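You operate a simulated robot arm through the tools that you are given. There is no shell and no other tool. Be economical: measure what you need, move in short steps, check, and stop when the job is done.

You are at the controls of a simulated robot arm. One attempt, no reset.

Task
Drain tanks B and C into D, pump it all up to A, then refill B.
Fine: run each of the four transfers once, no others; wait till the water stops; leave the levers alone.

Only the result counts: the job must be done as asked and must still hold three seconds after the hand-in. Knocking over, shifting, dropping, spilling or breaking anything else fails it.

Robot
A 7-joint arm with a four-finger gripper on a trunk, on a base that drives. Base frame: it is fixed to the floor where the robot stands at the start and does not move with it; the origin is under the middle of the robot, x ahead of it, y to its left, z up. Readings come in m, degrees, newtons and seconds.
Its first joint turns from -69.0 to 172.0 degrees. Places, roughly: a-to-b button [1, 0, 1.4]; a-to-c button [1, 0, 1.3]; b-to-c button [1, 0, 1.2]; b-to-d button [1, 0, 1.1]; c-to-d button [1, 0, 1]; d-to-a button [1, 0, 0.9]; number eight lever [0.7, 1.1, 0.9]; number eleven lever [0.9, 0.7, 0.7]; number five lever [0.7, 1.3, 1]; number four lever [0.8, 0.8, 1.2]; number nine lever [0.8, 0.8, 0.9]; number one lever [0.7, 1.4, 1.4]; number seven lever [0.9, 0.7, 1]; number six lever [0.8, 1, 1]; number ten lever [0.7, 1.4, 0.7]; number three lever [0.7, 1.1, 1.2]. Payload 3.67 kg.
The TCP is the grasp point between the finger pads, 0.028 m short of the fingertips. In the tool frame z runs along the fingers and y along their closing line. The gripper opens to 0.112 m. The gripper's body begins 0.073 m behind the TCP.
Orientation is that of the tool frame in the base frame, as a unit quaternion [w, x, y, z]. With the fingers straight down and closing along the base's y, the tool's x points along the base's -x, its y along +y and its z along -z.

Tools
- The arm moves only by the tool send_rows. Its argument "motion" is a list that holds one entry, the list of rows, each a list of 6 numbers: the shift along the base's x, y, z in m, then the turn, a rotation vector about the base's x, y, z in rad. In form: [[[dx, dy, dz, ax, ay, az], ...]]. A call has 1 to 12 rows; each row shifts and turns the commanded pose from where the row before left it. "jaw" is the closure, from 0 (fully open) to 1 (shut), set as the call begins (left out, the last holds). Rows are played at 5 a second. More than 0.05 m and 8.6 degrees between two rows, or a gripper value outside its range, and nothing of the call is played. Where a pose cannot be reached the arm comes as near as it can. A force on the tool above 40 N (or 10 N above the force at the start of the call, whichever is more), or a blocked arm, ends the call early, and 0.2 s more pass. Each finger halts on what it meets, pressing with about 45 N; the grip force reading is that of the motor and also rises with nothing between the fingers. The clock runs only during rows and for 0.2 s after the last one: add rows that do not move to give the fingers time. It gives the time, the measured TCP pose, the force on the tool (base axes), the opening and the grip force at its end, in the units of the frame above (readings bear some noise), with the torque about the TCP (base axes, N m) and any sound that the robot's microphone picked up.
- Cameras (640 x 400 px; columns grow to the right, rows downward): "scene" is now at [0.1409, 0.0054, 1.6679]; the picture's right is [0.03, -1.00, -0.00], its down [-0.45, -0.01, -0.89] and it looks along [0.89, 0.03, -0.45] (base axes); focal length 251 px, centre (320, 200). "wrist" rides on the gripper at [0.06, -0.018, -0.104] in the tool frame; the picture's right is [0.29, 0.96, 0.00], its down [-0.80, 0.24, -0.55] and it looks along [-0.53, 0.16, 0.83] (tool axes); focal length 234 px, centre (320, 200). There is no depth. A picture from a camera that has moved, and an enlarged one, comes with that camera's place and axes in the base frame and with its lens. The place of the scene camera against the robot may be out by one fixed shift of up to 0.012 m in any direction.
- snapshot(camera): a new picture of that camera. The clock stands still meanwhile.
- move_column(by): slides the trunk up (or, below 0, down) by that many m; the arm and the scene camera ride with it, the base frame stays. It gives what a move gives, with no picture.
- drive_base(legs): drives the robot by 1 to 6 legs, each [ahead, turn to the left] in m and degrees, along the robot's own axes; the way and the turn of a leg run together, so that a leg with both is an arc; at most 1.5 m and 180 degrees a leg. The arm and the cameras ride along, it lands a little off, and it stops where it bumps. It gives what a move gives.
- turn_head(pan, tilt): turns the head with the scene camera to pan (to the left, within 86 degrees either way) and tilt (down, from -29 to 69), counted from straight ahead of the robot. It gives what a move gives.
- inspect(camera, box): a new picture of the part [left, top, right, bottom] of that camera's present view, enlarged. The clock stands still meanwhile.
- hand_in(): hands the job in; it is judged then, once.

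Go step by step. Nothing tells you exact positions but the pictures and the camera data: compare them with the known pose of the tool, close in by small moves and look again before you grip or let go. The budget is 120 turns and 90 pictures, counting those below and the enlarged ones. Unless the task says otherwise, let go and move clear before handing in, and close with one line.

The tools are called after "Call:" as name(argument=value, ...) on one line, values as JSON. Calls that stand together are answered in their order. send_rows: Moves the arm, as the interface text tells. Its arguments: {"type":"object","properties":{"motion":{"type":"array","items":{"type":"array","items":{"type":"array","items":{"type":"number"}}}},"jaw":{"type":"number"}},"required":["motion"]} The other tools are called the same way: move_column (by) slides the trunk up or down; drive_base (legs) drives the base; turn_head (pan, tilt) turns the head that bears the scene camera; snapshot (camera) takes a picture; inspect (camera, box) takes an enlarged picture of a part of a camera's view; hand_in () hands the job in.

At the start:

```text
t: 0.0
eef_pos: [0.6998, -0.2188, 1.4993]
tcp_rot: [-0.001, 0.001, 1.0, 0.0]
contact_force: [0.0, -0.2, 0.1]
ft_torque: [0.0, 0.01, 0.01]
finger_gap: 0.112
gripper_force: 0.0
trunk travel left (down, up): [-0.775, 0.065]
robot x, y, heading: [-0.0006, -0.0005, -0.2]
head pan, tilt: [1.7, 26.6]
```

scene: 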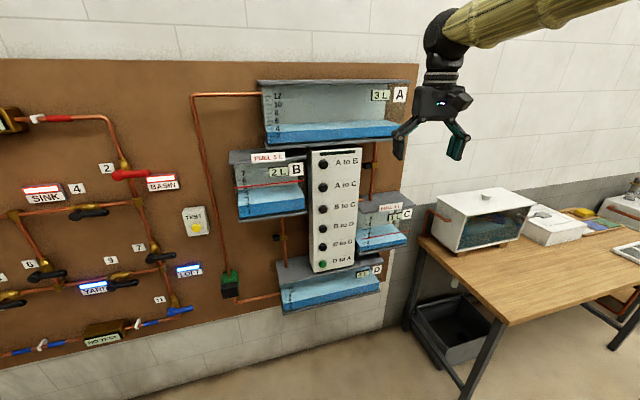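
wrist: 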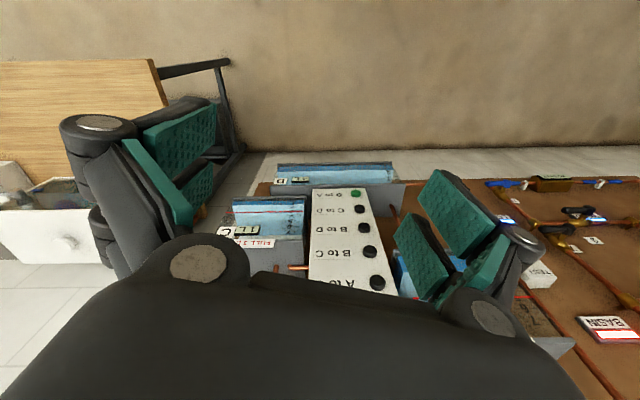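

I see the tank panel with a column of six buttons (A to B at the top down to D to A), and the lever pipes to the left. I'll look closely at the panel to place the buttons and read the tanks.

Call:
inspect(camera="scene", box=[220, 70, 430, 200])

Call:
inspect(camera="scene", box=[220, 190, 430, 320])

```text
3.05 times, centred on (325, 135) of scene
camera zoom: at [0.1409, 0.0054, 1.6679], right [0.03, -1.0, 0.0], down [-0.45, -0.01, -0.89], along [0.89, 0.03, -0.45], focal length 764 px, centre (305, 398)
```

zoom: 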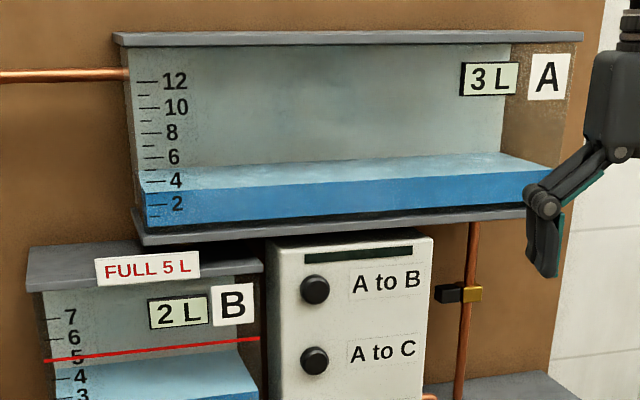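

```text
3.05 times, centred on (325, 255) of scene
camera zoom: at [0.1409, 0.0054, 1.6679], right [0.03, -1.0, 0.0], down [-0.45, -0.01, -0.89], along [0.89, 0.03, -0.45], focal length 764 px, centre (305, 32)
```

zoom: 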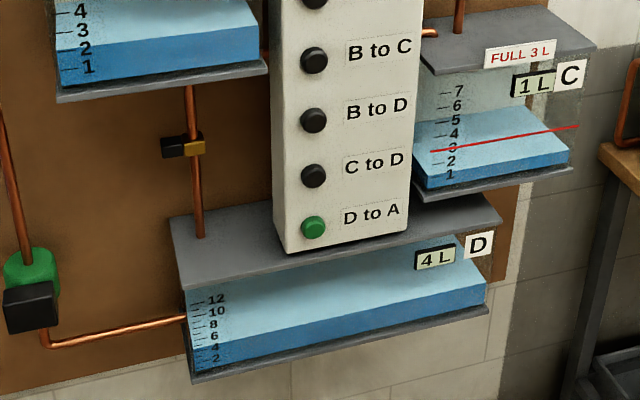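

A 3 L, B 2 L, C 1 L, D 4 L; the order will be B to D, C to D, D to A, A to B. The board looks turned about 9° (left side nearer), so I first bring the closed gripper to point at the wall, standing well back.

Call:
send_rows(motion=[[[-0.01, 0.015, 0, 0, -0.1428, 0], [-0.01, 0.015, 0, 0, -0.1428, 0], [-0.01, 0.015, 0, 0, -0.1428, 0], [-0.01, 0.015, -0.01, 0, -0.1428, 0], [-0.01, 0.015, -0.01, 0, -0.1428, 0], [-0.01, 0.015, -0.01, 0, -0.1428, 0], [-0.01, 0.015, -0.01, 0, -0.1428, 0], [-0.01, 0.015, -0.01, 0, -0.1428, 0], [-0.01, 0.015, -0.01, 0, -0.1428, 0], [0, 0.015, -0.01, 0, -0.1428, 0], [0, 0.015, -0.01, 0, -0.1428, 0], [0, 0, 0, 0, 0, 0]]], jaw=1)

Call:
snapshot(camera="scene")

Call:
snapshot(camera="wrist")

```text
t: 2.6
eef_pos: [0.6175, -0.0531, 1.4231]
tcp_rot: [0.708, 0.001, 0.706, 0.001]
contact_force: [0.1, -0.8, -0.5]
ft_torque: [0.03, -0.01, 0.05]
finger_gap: 0.0
gripper_force: 35.7
out of reach, approached as far as the arm can: row 11
trunk travel left (down, up): [-0.775, 0.065]
robot x, y, heading: [0.0006, -0.0025, 0.0]
head pan, tilt: [1.7, 26.6]
```

```text
85 pictures are left
camera scene: at [0.1389, 0.0038, 1.6681], right [0.03, -1.0, 0.0], down [-0.45, -0.01, -0.89], along [0.89, 0.03, -0.45], focal length 251 px, centre (320, 200)
```

scene: 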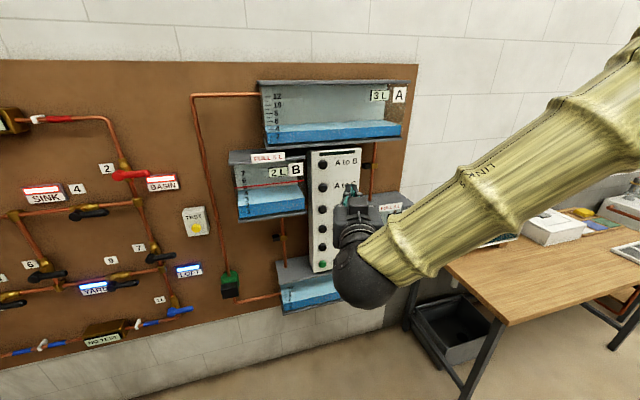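

```text
84 pictures are left
camera wrist: at [0.5135, -0.0684, 1.3623], right [0.0, 0.96, -0.29], down [-0.56, 0.24, 0.8], along [0.83, 0.16, 0.53], focal length 234 px, centre (320, 200)
```

wrist: 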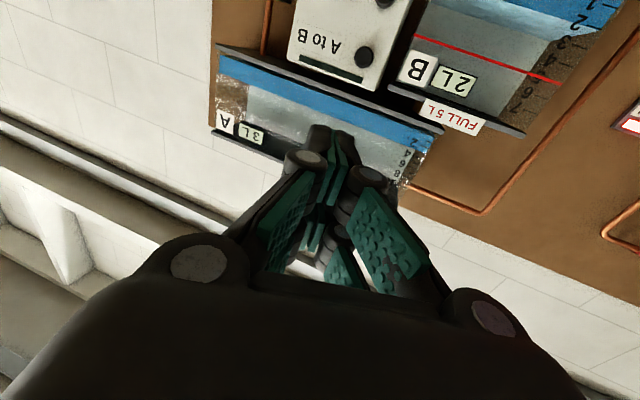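

Triangulating puts the buttons at about x≈1.04, y≈0.02, z from 1.36 (A to B) down in 0.096 steps to 0.88 (D to A). Lowering the trunk to bring the gripper to B to D height (~1.074).

Call:
move_column(by=-0.35)

Call:
send_rows(motion=[[[0.01, 0.018, 0, 0, 0, 0.075], [0.01, 0.018, 0, 0, 0, 0.075], [0.01, 0.018, 0, 0, 0, 0], [0.01, 0.018, 0, 0, 0, 0], [0, 0, 0, 0, 0, 0]]])

Call:
snapshot(camera="scene")

Call:
snapshot(camera="wrist")

```text
t: 6.0
eef_pos: [0.6189, -0.0506, 1.0727]
tcp_rot: [0.707, 0.001, 0.708, 0.0]
contact_force: [0.0, -0.1, -0.3]
ft_torque: [0.01, 0.0, -0.02]
finger_gap: 0.0
gripper_force: 36.0
trunk travel left (down, up): [-0.425, 0.415]
robot x, y, heading: [0.0009, -0.0019, 0.0]
head pan, tilt: [1.7, 26.6]
```

```text
t: 7.2
eef_pos: [0.6593, 0.0234, 1.0723]
tcp_rot: [0.705, -0.053, 0.705, 0.053]
contact_force: [-0.2, 0.4, -0.3]
ft_torque: [-0.04, 0.0, 0.03]
finger_gap: 0.0
gripper_force: 35.9
trunk travel left (down, up): [-0.425, 0.415]
robot x, y, heading: [-0.0033, 0.0011, 0.1]
head pan, tilt: [1.7, 26.6]
```

```text
83 pictures are left
camera scene: at [0.1407, 0.0056, 1.3179], right [0.03, -1.0, 0.0], down [-0.45, -0.01, -0.89], along [0.89, 0.03, -0.45], focal length 251 px, centre (320, 200)
```

scene: 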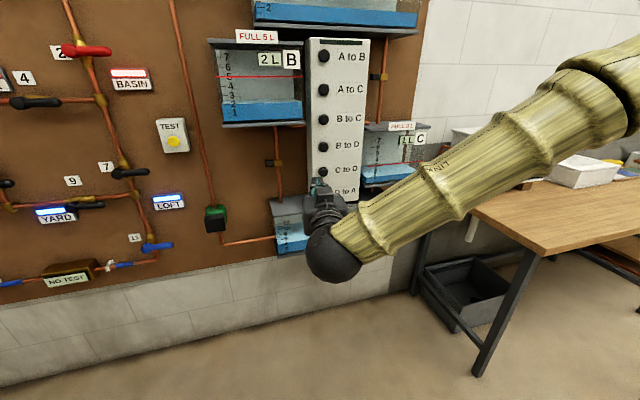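

```text
82 pictures are left
camera wrist: at [0.5589, -0.0101, 1.012], right [-0.14, 0.95, -0.29], down [-0.58, 0.15, 0.8], along [0.8, 0.28, 0.53], focal length 234 px, centre (320, 200)
```

wrist: 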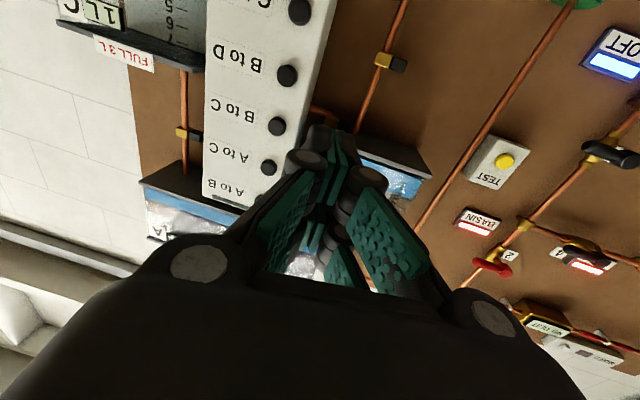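

Two heights and the wrist view agree: B to D at about (1.03, 0.019, 1.075). Approaching to ~6 cm short of it and looking again.

Call:
send_rows(motion=[[[0.045, 0, 0, 0, 0, 0], [0.045, 0, 0, 0, 0, 0], [0.045, 0, 0, 0, 0, 0], [0.045, -0.002, 0.001, 0, 0, 0], [0.045, -0.002, 0.001, 0, 0, 0], [0.035, 0, 0, 0, 0, 0], [0, 0, 0, 0, 0, 0]]])

Call:
snapshot(camera="wrist")

Call:
inspect(camera="scene", box=[240, 60, 420, 240])

```text
t: 8.8
eef_pos: [0.9074, 0.0192, 1.076]
tcp_rot: [0.705, -0.052, 0.705, 0.052]
contact_force: [-0.9, 1.1, -0.8]
ft_torque: [0.01, 0.04, -0.08]
finger_gap: 0.0001
gripper_force: 36.0
out of reach, approached as far as the arm can: row 6
trunk travel left (down, up): [-0.425, 0.415]
robot x, y, heading: [0.0005, 0.0007, 0.0]
head pan, tilt: [1.7, 26.6]
```

```text
81 pictures are left
camera wrist: at [0.8069, -0.0135, 1.0152], right [-0.14, 0.95, -0.29], down [-0.58, 0.16, 0.8], along [0.8, 0.28, 0.53], focal length 234 px, centre (320, 200)
```

wrist: 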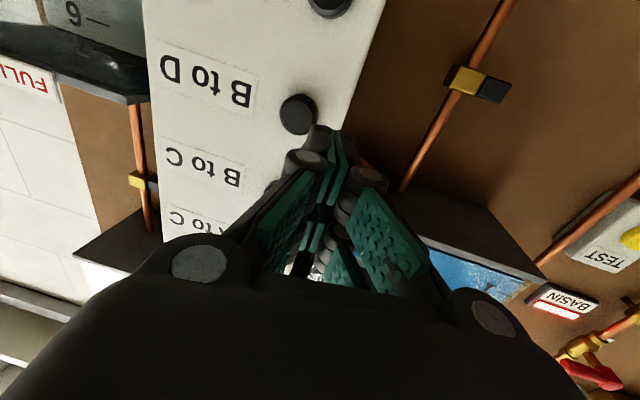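

```text
2.22 times, centred on (330, 150) of scene
camera zoom: at [0.14, 0.0078, 1.318], right [0.03, -1.0, 0.0], down [-0.45, -0.01, -0.89], along [0.89, 0.03, -0.45], focal length 557 px, centre (298, 311)
```

zoom: 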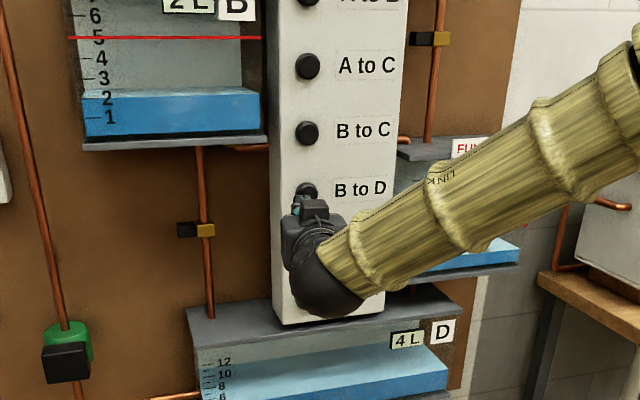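

The arm ran out of reach at x=0.907 (button at ~(1.035, 0.016, 1.073)). I back the arm off, drive 0.2 m ahead and check.

Call:
send_rows(motion=[[[-0.045, 0, 0, 0, 0, 0], [-0.045, 0, 0, 0, 0, 0], [-0.045, 0, 0, 0, 0, 0], [-0.045, 0, 0, 0, 0, 0], [-0.045, 0, 0, 0, 0, 0], [0, 0, 0, 0, 0, 0]]])

Call:
drive_base(legs=[[0.2, 0]])

Call:
snapshot(camera="wrist")

```text
t: 10.2
eef_pos: [0.6817, 0.0176, 1.0761]
tcp_rot: [0.704, -0.052, 0.706, 0.053]
contact_force: [0.1, -0.9, 0.2]
ft_torque: [-0.01, 0.06, 0.02]
finger_gap: 0.0
gripper_force: 35.5
trunk travel left (down, up): [-0.425, 0.415]
robot x, y, heading: [-0.0006, -0.0011, 0.1]
head pan, tilt: [1.7, 26.6]
```

```text
t: 11.8
eef_pos: [0.8845, 0.0187, 1.0749]
tcp_rot: [0.704, -0.053, 0.706, 0.054]
contact_force: [-0.6, 0.1, -0.6]
ft_torque: [-0.05, -0.01, -0.01]
finger_gap: 0.0
gripper_force: 35.1
trunk travel left (down, up): [-0.425, 0.415]
robot x, y, heading: [0.2002, -0.0002, 0.1]
head pan, tilt: [1.7, 26.6]
```

```text
79 pictures are left
camera wrist: at [0.7853, -0.0139, 1.0145], right [-0.14, 0.95, -0.29], down [-0.58, 0.15, 0.8], along [0.8, 0.28, 0.53], focal length 234 px, centre (320, 200)
```

wrist: 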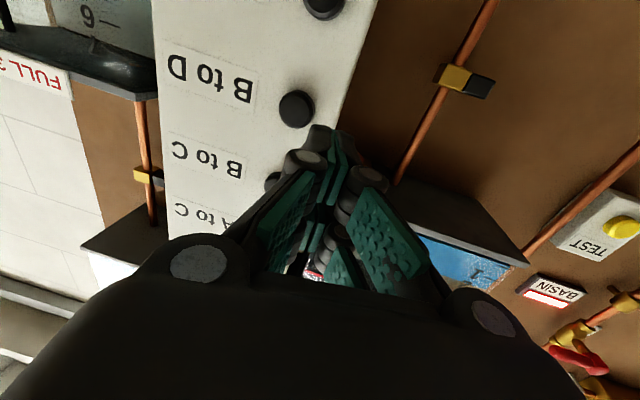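

Now within reach. Moving in until the fingertip is ~3 cm from the button, with the tip lined up on y≈0.016, z≈1.073.

Call:
send_rows(motion=[[[0.03, -0.002, -0.001, 0, 0, 0], [0.03, -0.002, -0.001, 0, 0, 0], [0.03, -0.002, 0, 0, 0, 0], [0, 0, 0, 0, 0, 0]]])

Call:
snapshot(camera="wrist")

Call:
snapshot(camera="scene")

```text
t: 12.8
eef_pos: [0.9768, 0.0127, 1.074]
tcp_rot: [0.705, -0.053, 0.705, 0.053]
contact_force: [-0.3, -0.2, 0.1]
ft_torque: [-0.03, -0.02, -0.03]
finger_gap: 0.0
gripper_force: 35.5
trunk travel left (down, up): [-0.425, 0.415]
robot x, y, heading: [0.2039, -0.0041, 0.2]
head pan, tilt: [1.7, 26.6]
```

```text
78 pictures are left
camera wrist: at [0.8752, -0.0202, 1.0143], right [-0.14, 0.95, -0.29], down [-0.58, 0.15, 0.8], along [0.8, 0.28, 0.53], focal length 234 px, centre (320, 200)
```

wrist: 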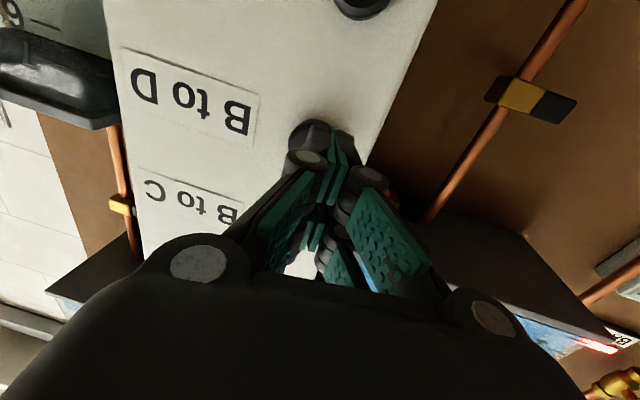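

```text
77 pictures are left
camera scene: at [0.3428, 0.0062, 1.3179], right [0.03, -1.0, 0.0], down [-0.45, -0.01, -0.89], along [0.89, 0.03, -0.45], focal length 251 px, centre (320, 200)
```

scene: 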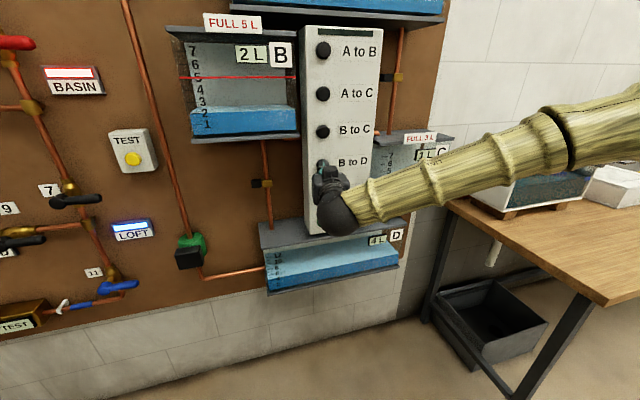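

The tip is about 3 cm from B to D and lined up. Pressing in gently.

Call:
send_rows(motion=[[[0.008, -0.001, -0.003, 0, 0, 0], [0.008, -0.001, 0, 0, 0, 0], [0.008, 0, 0, 0, 0, 0], [0, 0, 0, 0, 0, 0]]])

Call:
inspect(camera="wrist", box=[220, 80, 420, 205])

```text
t: 13.8
eef_pos: [0.9982, 0.0109, 1.0691]
tcp_rot: [0.705, -0.053, 0.706, 0.053]
contact_force: [-0.1, 0.1, 0.9]
ft_torque: [0.0, 0.01, 0.02]
finger_gap: 0.0
gripper_force: 35.7
trunk travel left (down, up): [-0.425, 0.415]
robot x, y, heading: [0.203, -0.0006, 0.2]
head pan, tilt: [1.7, 26.6]
```

```text
3.20 times, centred on (320, 142) of wrist
camera zoom: at [0.8989, -0.0219, 1.0105], right [-0.14, 0.95, -0.29], down [-0.58, 0.15, 0.8], along [0.8, 0.28, 0.53], focal length 749 px, centre (320, 384)
```

zoom: 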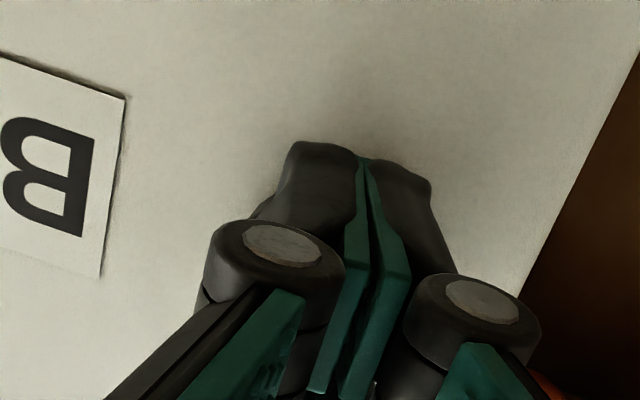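

No contact yet; the tip sits over the button's place. Continuing in small steps.

Call:
send_rows(motion=[[[0.005, 0, 0, 0, 0, 0], [0.005, 0, 0, 0, 0, 0], [0.004, 0, 0, 0, 0, 0], [0, 0, 0, 0, 0, 0]]])

Call:
snapshot(camera="wrist")

Call:
snapshot(camera="scene")

```text
t: 15.0
eef_pos: [1.0078, 0.012, 1.0703]
tcp_rot: [0.705, -0.055, 0.705, 0.055]
contact_force: [-25.3, -7.4, 0.8]
ft_torque: [0.06, -0.07, 0.09]
finger_gap: 0.0
gripper_force: 36.2
trunk travel left (down, up): [-0.425, 0.415]
robot x, y, heading: [0.2035, 0.0015, 0.2]
head pan, tilt: [1.7, 26.6]
heard: click
stopped in row 4: the force on the tool passed its limit at 41 N (the readings are from after the stop); the commanded pose is now the measured one
```

```text
75 pictures are left
camera wrist: at [0.9084, -0.0219, 1.0109], right [-0.15, 0.95, -0.29], down [-0.58, 0.15, 0.8], along [0.8, 0.29, 0.53], focal length 234 px, centre (320, 200)
```

wrist: 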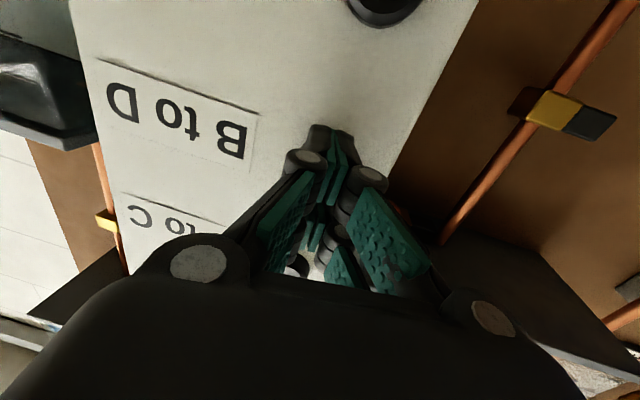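

```text
74 pictures are left
camera scene: at [0.3399, 0.0052, 1.3184], right [0.03, -1.0, 0.0], down [-0.45, -0.01, -0.9], along [0.89, 0.03, -0.45], focal length 251 px, centre (320, 200)
```

scene: 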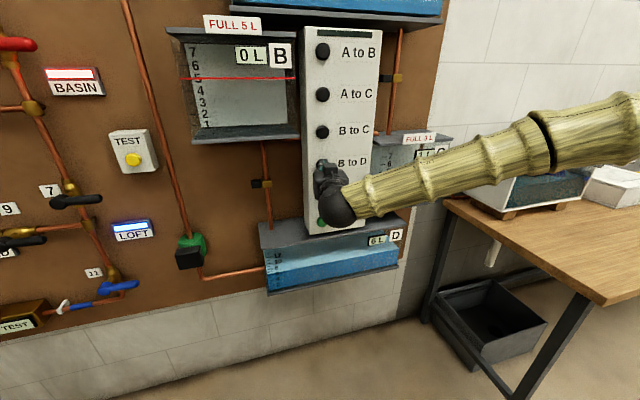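

The click was heard and B reads 0 L, D 6 L. Backing off, waiting, then moving down one button (0.096 m) to C to D.

Call:
send_rows(motion=[[[-0.02, -0.002, 0, 0, 0, 0], [-0.02, -0.001, 0, 0, 0, 0], [-0.01, -0.001, 0, 0, 0, 0], [0, 0, -0.032, 0, 0, 0], [0, 0, -0.032, 0, 0, 0], [0, 0, -0.032, 0, 0, 0], [0, 0, 0, 0, 0, 0]]])

Call:
snapshot(camera="wrist")

Call:
inspect(camera="scene", box=[160, 10, 480, 300])

```text
t: 16.6
eef_pos: [0.9575, 0.0098, 0.9759]
tcp_rot: [0.705, -0.051, 0.706, 0.049]
contact_force: [-0.5, -0.6, 0.5]
ft_torque: [-0.02, 0.07, 0.01]
finger_gap: 0.0
gripper_force: 35.7
trunk travel left (down, up): [-0.425, 0.415]
robot x, y, heading: [0.2001, 0.0, -0.0]
head pan, tilt: [1.7, 26.6]
```

```text
73 pictures are left
camera wrist: at [0.8583, -0.0226, 0.9157], right [-0.13, 0.95, -0.29], down [-0.58, 0.16, 0.8], along [0.8, 0.28, 0.53], focal length 234 px, centre (320, 200)
```

wrist: 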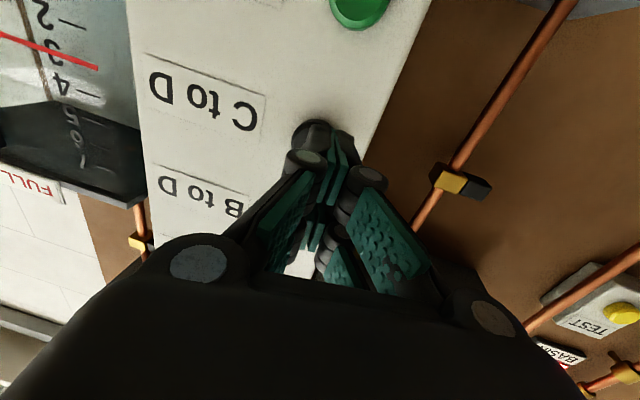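

```text
1.38 times, centred on (320, 155) of scene
camera zoom: at [0.3406, 0.0061, 1.3183], right [0.03, -1.0, 0.0], down [-0.45, -0.01, -0.89], along [0.89, 0.03, -0.45], focal length 346 px, centre (320, 262)
```

zoom: 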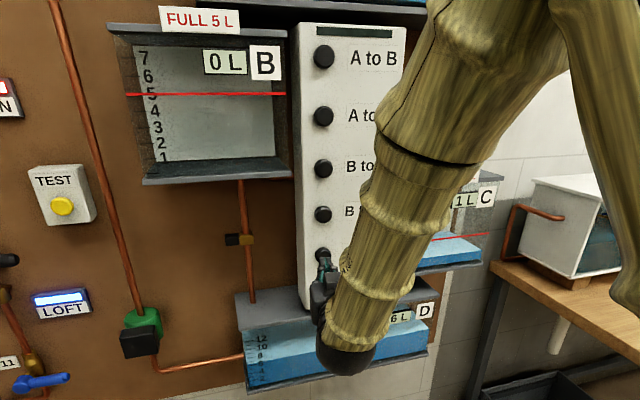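

B 0, C 1, D 6 L, and the tip is lined up with C to D. Pressing it.

Call:
send_rows(motion=[[[0.02, 0.002, 0, 0, 0, 0], [0.02, 0.001, 0, 0, 0, 0], [0.005, 0, 0, 0, 0, 0], [0.005, 0, 0, 0, 0, 0], [0.004, 0, 0, 0, 0, 0], [0, 0, 0, 0, 0, 0]]])

Call:
snapshot(camera="scene")

```text
t: 17.8
eef_pos: [1.0042, 0.0245, 0.9742]
tcp_rot: [0.702, -0.05, 0.708, 0.049]
contact_force: [-27.4, -7.0, 5.1]
ft_torque: [0.18, -0.33, -0.04]
finger_gap: 0.0057
gripper_force: 35.7
out of reach, approached as far as the arm can: row 1, 2, 5
trunk travel left (down, up): [-0.425, 0.415]
robot x, y, heading: [0.1998, 0.0014, 0.4]
head pan, tilt: [1.7, 26.6]
heard: click
stopped in row 6: the force on the tool passed its limit at 43 N (the readings are from after the stop); the commanded pose is now the measured one
```

```text
71 pictures are left
camera scene: at [0.3391, 0.0054, 1.3184], right [0.03, -1.0, 0.0], down [-0.45, -0.01, -0.9], along [0.89, 0.03, -0.45], focal length 251 px, centre (320, 200)
```

scene: 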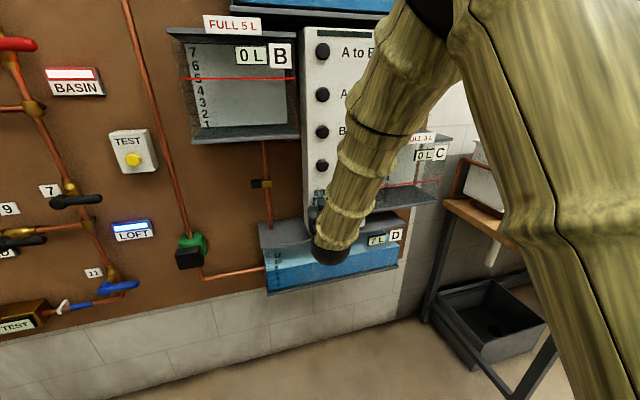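

Click heard: C 0 L, D 7 L, but the arm was near a reach limit. I back off well, raise the arm to its earlier comfortable pose, and lower the trunk for D to A.

Call:
send_rows(motion=[[[-0.025, -0.004, 0, 0, 0, 0], [-0.035, -0.004, 0, 0, 0, 0], [-0.035, -0.004, 0, 0, 0, 0], [-0.03, 0, 0, 0, 0, 0], [0, 0, 0.032, 0, 0, 0], [0, 0, 0.032, 0, 0, 0], [0, 0, 0.032, 0, 0, 0], [0, 0, 0, 0, 0, 0]]])

Call:
move_column(by=-0.19)

Call:
snapshot(camera="scene")

Call:
snapshot(camera="wrist")

```text
t: 19.6
eef_pos: [0.8829, 0.014, 1.0687]
tcp_rot: [0.702, -0.051, 0.709, 0.049]
contact_force: [0.3, -0.2, -0.6]
ft_torque: [-0.02, -0.02, 0.03]
finger_gap: 0.0
gripper_force: 35.7
trunk travel left (down, up): [-0.425, 0.415]
robot x, y, heading: [0.1998, 0.0018, 0.2]
head pan, tilt: [1.7, 26.6]
```

```text
t: 21.7
eef_pos: [0.8823, 0.0145, 0.8779]
tcp_rot: [0.702, -0.051, 0.709, 0.049]
contact_force: [1.2, 0.2, -0.1]
ft_torque: [0.03, 0.03, -0.02]
finger_gap: 0.0001
gripper_force: 36.0
trunk travel left (down, up): [-0.235, 0.605]
robot x, y, heading: [0.2038, 0.0023, 0.4]
head pan, tilt: [1.7, 26.6]
```

```text
70 pictures are left
camera scene: at [0.3421, 0.006, 1.128], right [0.03, -1.0, 0.0], down [-0.45, -0.01, -0.89], along [0.89, 0.03, -0.45], focal length 251 px, centre (320, 200)
```

scene: 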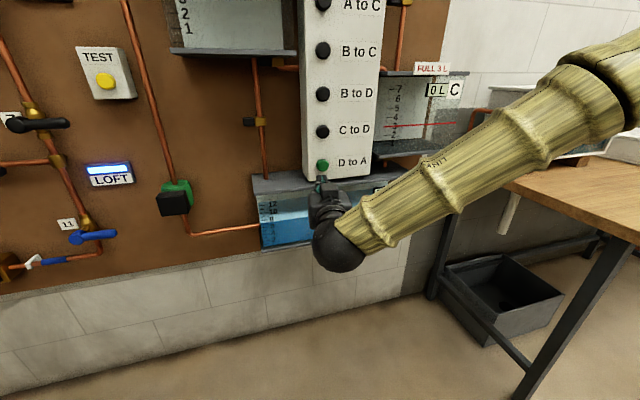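

```text
69 pictures are left
camera wrist: at [0.7822, -0.0184, 0.8199], right [-0.14, 0.95, -0.29], down [-0.57, 0.16, 0.8], along [0.81, 0.28, 0.52], focal length 234 px, centre (320, 200)
```

wrist: 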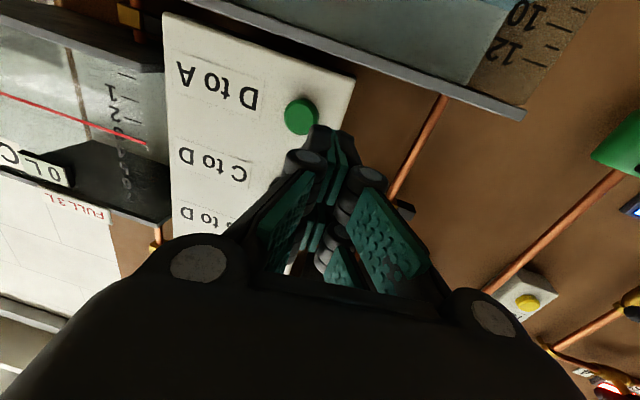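

C to D finished (C 0 L). D to A sits at about y≈0.017, z≈0.881; the tip goes in to ~3 cm short of it.

Call:
send_rows(motion=[[[0.035, -0.001, 0.002, 0, 0, 0], [0.035, -0.001, 0.001, 0, 0, 0], [0.025, 0, 0, 0, 0, 0], [0, 0, 0, 0, 0, 0]]])

Call:
snapshot(camera="wrist")

Call:
snapshot(camera="scene")

```text
t: 22.7
eef_pos: [0.9797, 0.0112, 0.8809]
tcp_rot: [0.702, -0.051, 0.709, 0.05]
contact_force: [-0.2, -0.4, 0.5]
ft_torque: [-0.04, 0.0, 0.0]
finger_gap: 0.0
gripper_force: 36.3
trunk travel left (down, up): [-0.235, 0.605]
robot x, y, heading: [0.2024, 0.0015, -0.1]
head pan, tilt: [1.7, 26.6]
```

```text
68 pictures are left
camera wrist: at [0.8779, -0.0207, 0.8222], right [-0.14, 0.95, -0.29], down [-0.57, 0.16, 0.8], along [0.81, 0.28, 0.52], focal length 234 px, centre (320, 200)
```

wrist: 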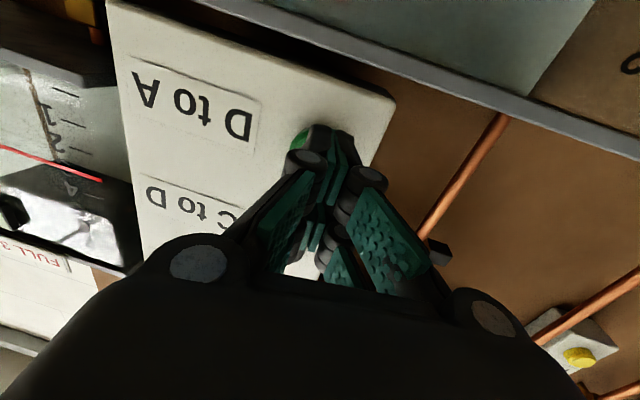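

```text
67 pictures are left
camera scene: at [0.3423, 0.0059, 1.1279], right [0.03, -1.0, 0.0], down [-0.45, -0.01, -0.89], along [0.89, 0.03, -0.45], focal length 251 px, centre (320, 200)
```

scene: 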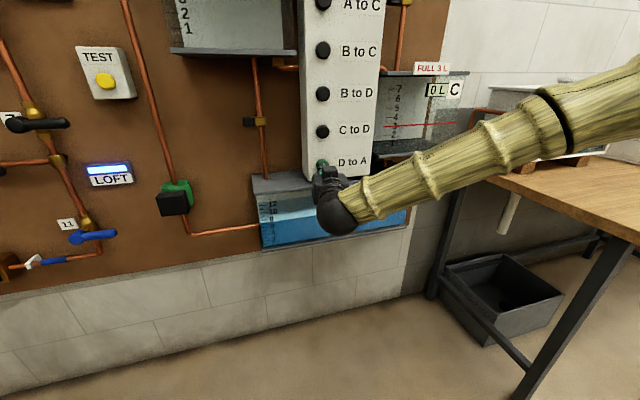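

The green button is right in front of the tip. Pressing D to A.

Call:
send_rows(motion=[[[0.01, -0.001, -0.002, 0, 0, 0], [0.01, 0, 0, 0, 0, 0], [0.005, 0, 0, 0, 0, 0], [0.005, 0, 0, 0, 0, 0], [0.004, 0, 0, 0, 0, 0], [0, 0, 0, 0, 0, 0]]])

Call:
snapshot(camera="scene")

```text
t: 24.1
eef_pos: [1.0075, 0.0112, 0.8799]
tcp_rot: [0.702, -0.051, 0.709, 0.049]
contact_force: [-25.1, -7.7, 0.4]
ft_torque: [0.05, -0.16, 0.07]
finger_gap: 0.0001
gripper_force: 35.7
trunk travel left (down, up): [-0.235, 0.605]
robot x, y, heading: [0.2003, 0.0011, -0.0]
head pan, tilt: [1.7, 26.6]
heard: click
stopped in row 6: the force on the tool passed its limit at 41 N (the readings are from after the stop); the commanded pose is now the measured one
```

```text
66 pictures are left
camera scene: at [0.3399, 0.0053, 1.1282], right [0.03, -1.0, 0.0], down [-0.45, -0.01, -0.89], along [0.89, 0.03, -0.45], focal length 251 px, centre (320, 200)
```

scene: 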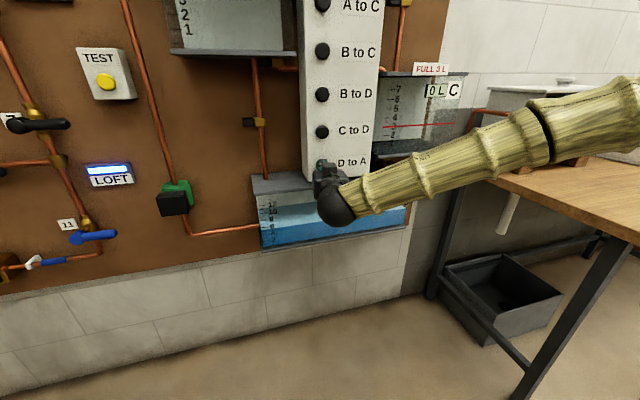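

Click heard and D's water is dropping. Backing off clear and raising the trunk 0.483 m towards A to B, then checking that D is empty.

Call:
send_rows(motion=[[[-0.025, -0.002, 0, 0, 0, 0], [-0.035, -0.002, 0, 0, 0, 0], [-0.035, 0, 0, 0, 0, 0], [-0.03, 0, 0, 0, 0, 0], [-0.03, 0, 0, 0, 0, 0], [0, 0, 0, 0, 0, 0], [0, 0, 0, 0, 0, 0]]])

Call:
move_column(by=0.483)

Call:
snapshot(camera="scene")

Call:
snapshot(camera="wrist")

```text
t: 25.7
eef_pos: [0.8538, 0.0068, 0.8799]
tcp_rot: [0.701, -0.051, 0.709, 0.05]
contact_force: [0.1, -0.6, 0.2]
ft_torque: [0.02, -0.01, 0.03]
finger_gap: 0.0001
gripper_force: 35.5
trunk travel left (down, up): [-0.235, 0.605]
robot x, y, heading: [0.2024, -0.0009, -0.2]
head pan, tilt: [1.7, 26.6]
```

```text
refused: 0.483 is not a number from -0.4 to 0.4
```

```text
65 pictures are left
camera scene: at [0.3418, 0.0058, 1.1279], right [0.03, -1.0, 0.0], down [-0.45, -0.01, -0.89], along [0.89, 0.03, -0.45], focal length 251 px, centre (320, 200)
```

scene: 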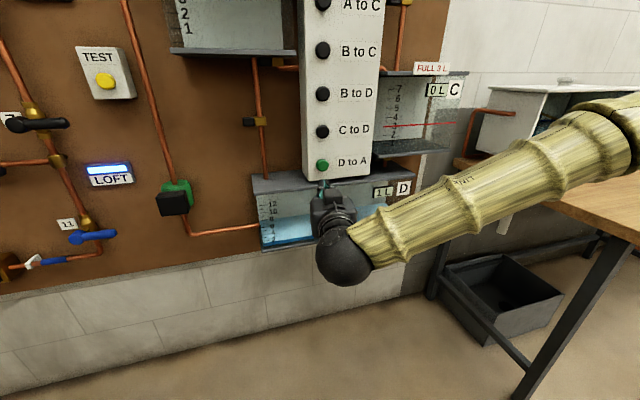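

```text
64 pictures are left
camera wrist: at [0.7543, -0.0254, 0.82], right [-0.14, 0.95, -0.29], down [-0.57, 0.16, 0.8], along [0.81, 0.28, 0.52], focal length 234 px, centre (320, 200)
```

wrist: 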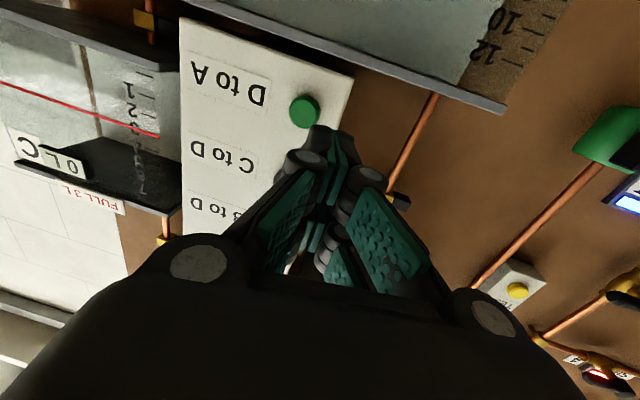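

D is at 1 L and still draining. I raise the trunk in two strokes and check that it runs empty.

Call:
move_column(by=0.24)

Call:
move_column(by=0.243)

Call:
snapshot(camera="scene")

Call:
snapshot(camera="wrist")

```text
t: 28.2
eef_pos: [0.8547, 0.0066, 1.1177]
tcp_rot: [0.701, -0.052, 0.71, 0.05]
contact_force: [0.5, -0.4, 0.5]
ft_torque: [-0.02, -0.01, -0.02]
finger_gap: 0.0
gripper_force: 35.8
trunk travel left (down, up): [-0.475, 0.365]
robot x, y, heading: [0.2031, 0.0036, -0.1]
head pan, tilt: [1.7, 26.6]
```

```text
t: 30.7
eef_pos: [0.8556, 0.0075, 1.3624]
tcp_rot: [0.701, -0.052, 0.71, 0.05]
contact_force: [-0.6, 0.0, -0.6]
ft_torque: [-0.03, 0.01, 0.02]
finger_gap: 0.0
gripper_force: 36.1
trunk travel left (down, up): [-0.718, 0.122]
robot x, y, heading: [0.2013, -0.0015, -0.0]
head pan, tilt: [1.7, 26.6]
```

```text
63 pictures are left
camera scene: at [0.342, 0.0056, 1.6108], right [0.03, -1.0, 0.0], down [-0.45, -0.01, -0.89], along [0.89, 0.03, -0.45], focal length 251 px, centre (320, 200)
```

scene: 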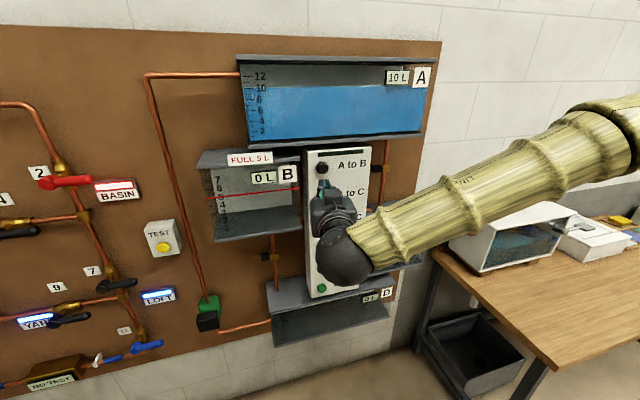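

```text
62 pictures are left
camera wrist: at [0.7546, -0.0256, 1.3029], right [-0.14, 0.95, -0.29], down [-0.57, 0.16, 0.8], along [0.81, 0.28, 0.52], focal length 234 px, centre (320, 200)
```

wrist: 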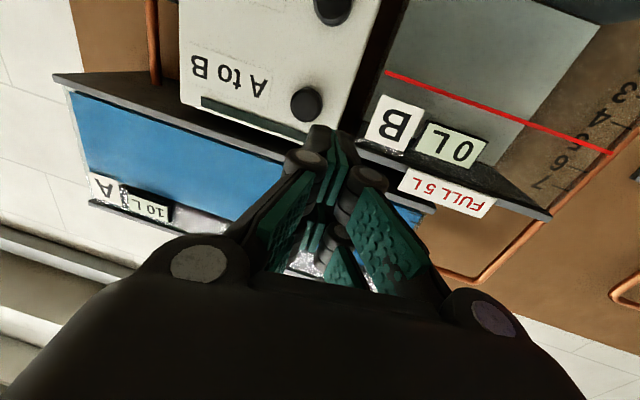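

A 10 L, all others 0. A to B is at about (1.033, 0.016, 1.359); approaching to ~3 cm short of it.

Call:
send_rows(motion=[[[0.04, 0.002, -0.001, 0, 0, 0], [0.04, 0.002, -0.001, 0, 0, 0], [0.04, 0, 0, 0, 0, 0], [0, 0, 0, 0, 0, 0]]])

Call:
snapshot(camera="wrist")

Call:
snapshot(camera="scene")

```text
t: 31.7
eef_pos: [0.9742, 0.0112, 1.361]
tcp_rot: [0.701, -0.052, 0.709, 0.05]
contact_force: [-0.8, -0.8, 0.0]
ft_torque: [0.0, 0.04, -0.02]
finger_gap: 0.0
gripper_force: 35.8
trunk travel left (down, up): [-0.718, 0.122]
robot x, y, heading: [0.2003, 0.0009, -0.3]
head pan, tilt: [1.7, 26.6]
```

```text
61 pictures are left
camera wrist: at [0.8737, -0.0211, 1.3023], right [-0.14, 0.95, -0.29], down [-0.57, 0.16, 0.8], along [0.81, 0.28, 0.52], focal length 234 px, centre (320, 200)
```

wrist: 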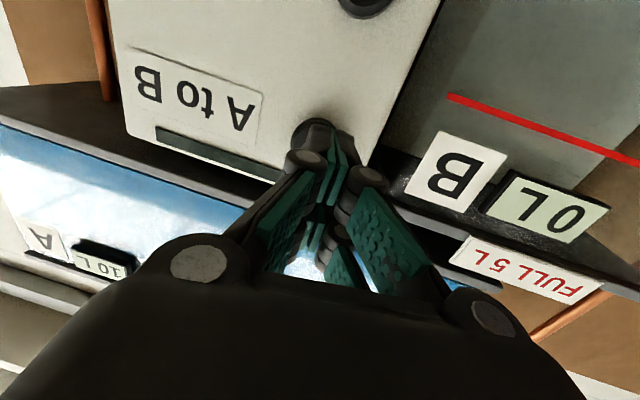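

```text
60 pictures are left
camera scene: at [0.3405, 0.0059, 1.611], right [0.03, -1.0, 0.0], down [-0.45, -0.01, -0.89], along [0.89, 0.03, -0.45], focal length 251 px, centre (320, 200)
```

scene: 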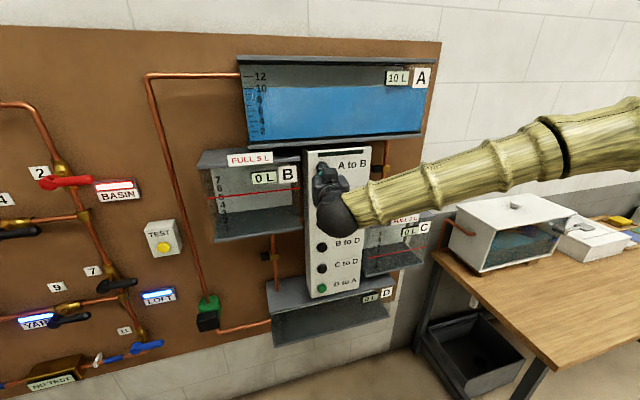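

Aligned as before; pressing A to B, and I'll watch that it stops at B's full mark.

Call:
send_rows(motion=[[[0.01, 0, -0.002, 0, 0, 0], [0.01, 0, 0, 0, 0, 0], [0.007, 0, 0, 0, 0, 0], [0.005, 0, 0, 0, 0, 0], [0.005, 0, 0, 0, 0, 0], [0, 0, 0, 0, 0, 0]]])

Call:
snapshot(camera="scene")

```text
t: 33.1
eef_pos: [1.0082, 0.0127, 1.3577]
tcp_rot: [0.701, -0.054, 0.709, 0.051]
contact_force: [-29.4, -1.5, -10.5]
ft_torque: [-0.07, 0.13, 0.29]
finger_gap: 0.0
gripper_force: 35.5
trunk travel left (down, up): [-0.718, 0.122]
robot x, y, heading: [0.2027, -0.0018, 0.1]
head pan, tilt: [1.7, 26.6]
heard: click
```

```text
59 pictures are left
camera scene: at [0.338, 0.0056, 1.611], right [0.03, -1.0, 0.0], down [-0.45, -0.01, -0.9], along [0.89, 0.03, -0.45], focal length 251 px, centre (320, 200)
```

scene: 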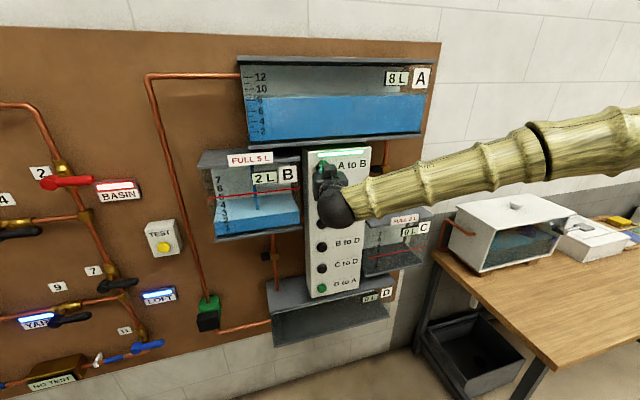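

Click heard and B is filling (2 L so far). Backing off straight away and watching.

Call:
send_rows(motion=[[[-0.025, -0.002, 0, 0, 0, 0], [-0.035, -0.002, 0, 0, 0, 0], [-0.035, 0, 0, 0, 0, 0], [-0.03, 0, 0, 0, 0, 0], [0, 0, 0, 0, 0, 0]]])

Call:
snapshot(camera="scene")

```text
t: 34.3
eef_pos: [0.8871, 0.0067, 1.357]
tcp_rot: [0.7, -0.053, 0.71, 0.051]
contact_force: [-0.2, -0.2, 0.7]
ft_torque: [0.02, 0.0, 0.0]
finger_gap: 0.0001
gripper_force: 36.1
trunk travel left (down, up): [-0.718, 0.122]
robot x, y, heading: [0.199, -0.0012, -0.1]
head pan, tilt: [1.7, 26.6]
```

```text
58 pictures are left
camera scene: at [0.3431, 0.0055, 1.6107], right [0.03, -1.0, 0.0], down [-0.45, -0.01, -0.89], along [0.89, 0.03, -0.45], focal length 251 px, centre (320, 200)
```

scene: 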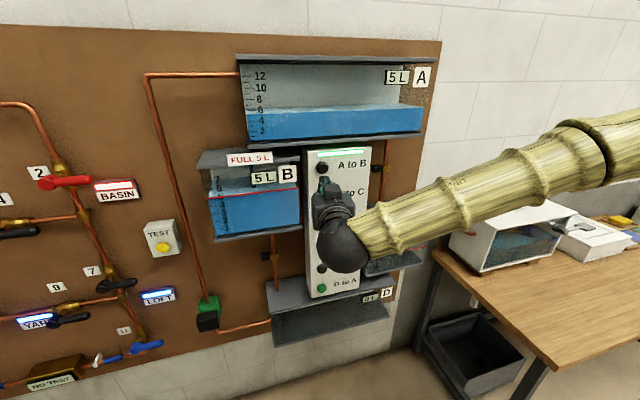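

B reads 5 L and A 5 L, right at the full line. Moving a bit further back and waiting to see that the water has stopped.

Call:
send_rows(motion=[[[-0.03, 0, 0, 0, 0, 0], [-0.03, 0, 0, 0, 0, 0], [0, 0, 0, 0, 0, 0], [0, 0, 0, 0, 0, 0], [0, 0, 0, 0, 0, 0], [0, 0, 0, 0, 0, 0], [0, 0, 0, 0, 0, 0], [0, 0, 0, 0, 0, 0]]])

Call:
inspect(camera="scene", box=[180, 40, 460, 340])

```text
t: 36.1
eef_pos: [0.8278, 0.007, 1.3579]
tcp_rot: [0.701, -0.052, 0.71, 0.05]
contact_force: [-0.1, -1.2, -1.1]
ft_torque: [0.01, -0.02, 0.02]
finger_gap: 0.0001
gripper_force: 36.6
trunk travel left (down, up): [-0.718, 0.122]
robot x, y, heading: [0.2018, -0.0039, -0.1]
head pan, tilt: [1.7, 26.6]
```

```text
1.33 times, centred on (320, 190) of scene
camera zoom: at [0.3419, 0.0056, 1.6109], right [0.03, -1.0, 0.0], down [-0.45, -0.01, -0.89], along [0.89, 0.03, -0.45], focal length 334 px, centre (320, 213)
```

zoom: 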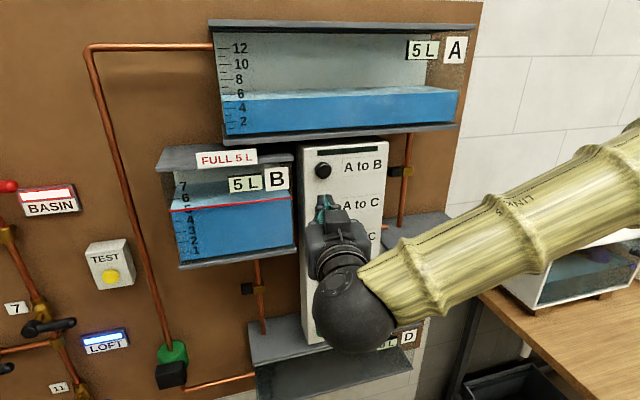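

The running lamp is off, with B at 5 L on its full line, A at 5 L and the arm clear. Handing in.

Call:
hand_in()

```text
The job is handed in.
```

I ran B to D, C to D, D to A and A to B once each, in that order. At the last check the water had stopped, with A at 5 L and B full at 5 L. C and D had read 0 L once drained, and I didn't touch the levers.
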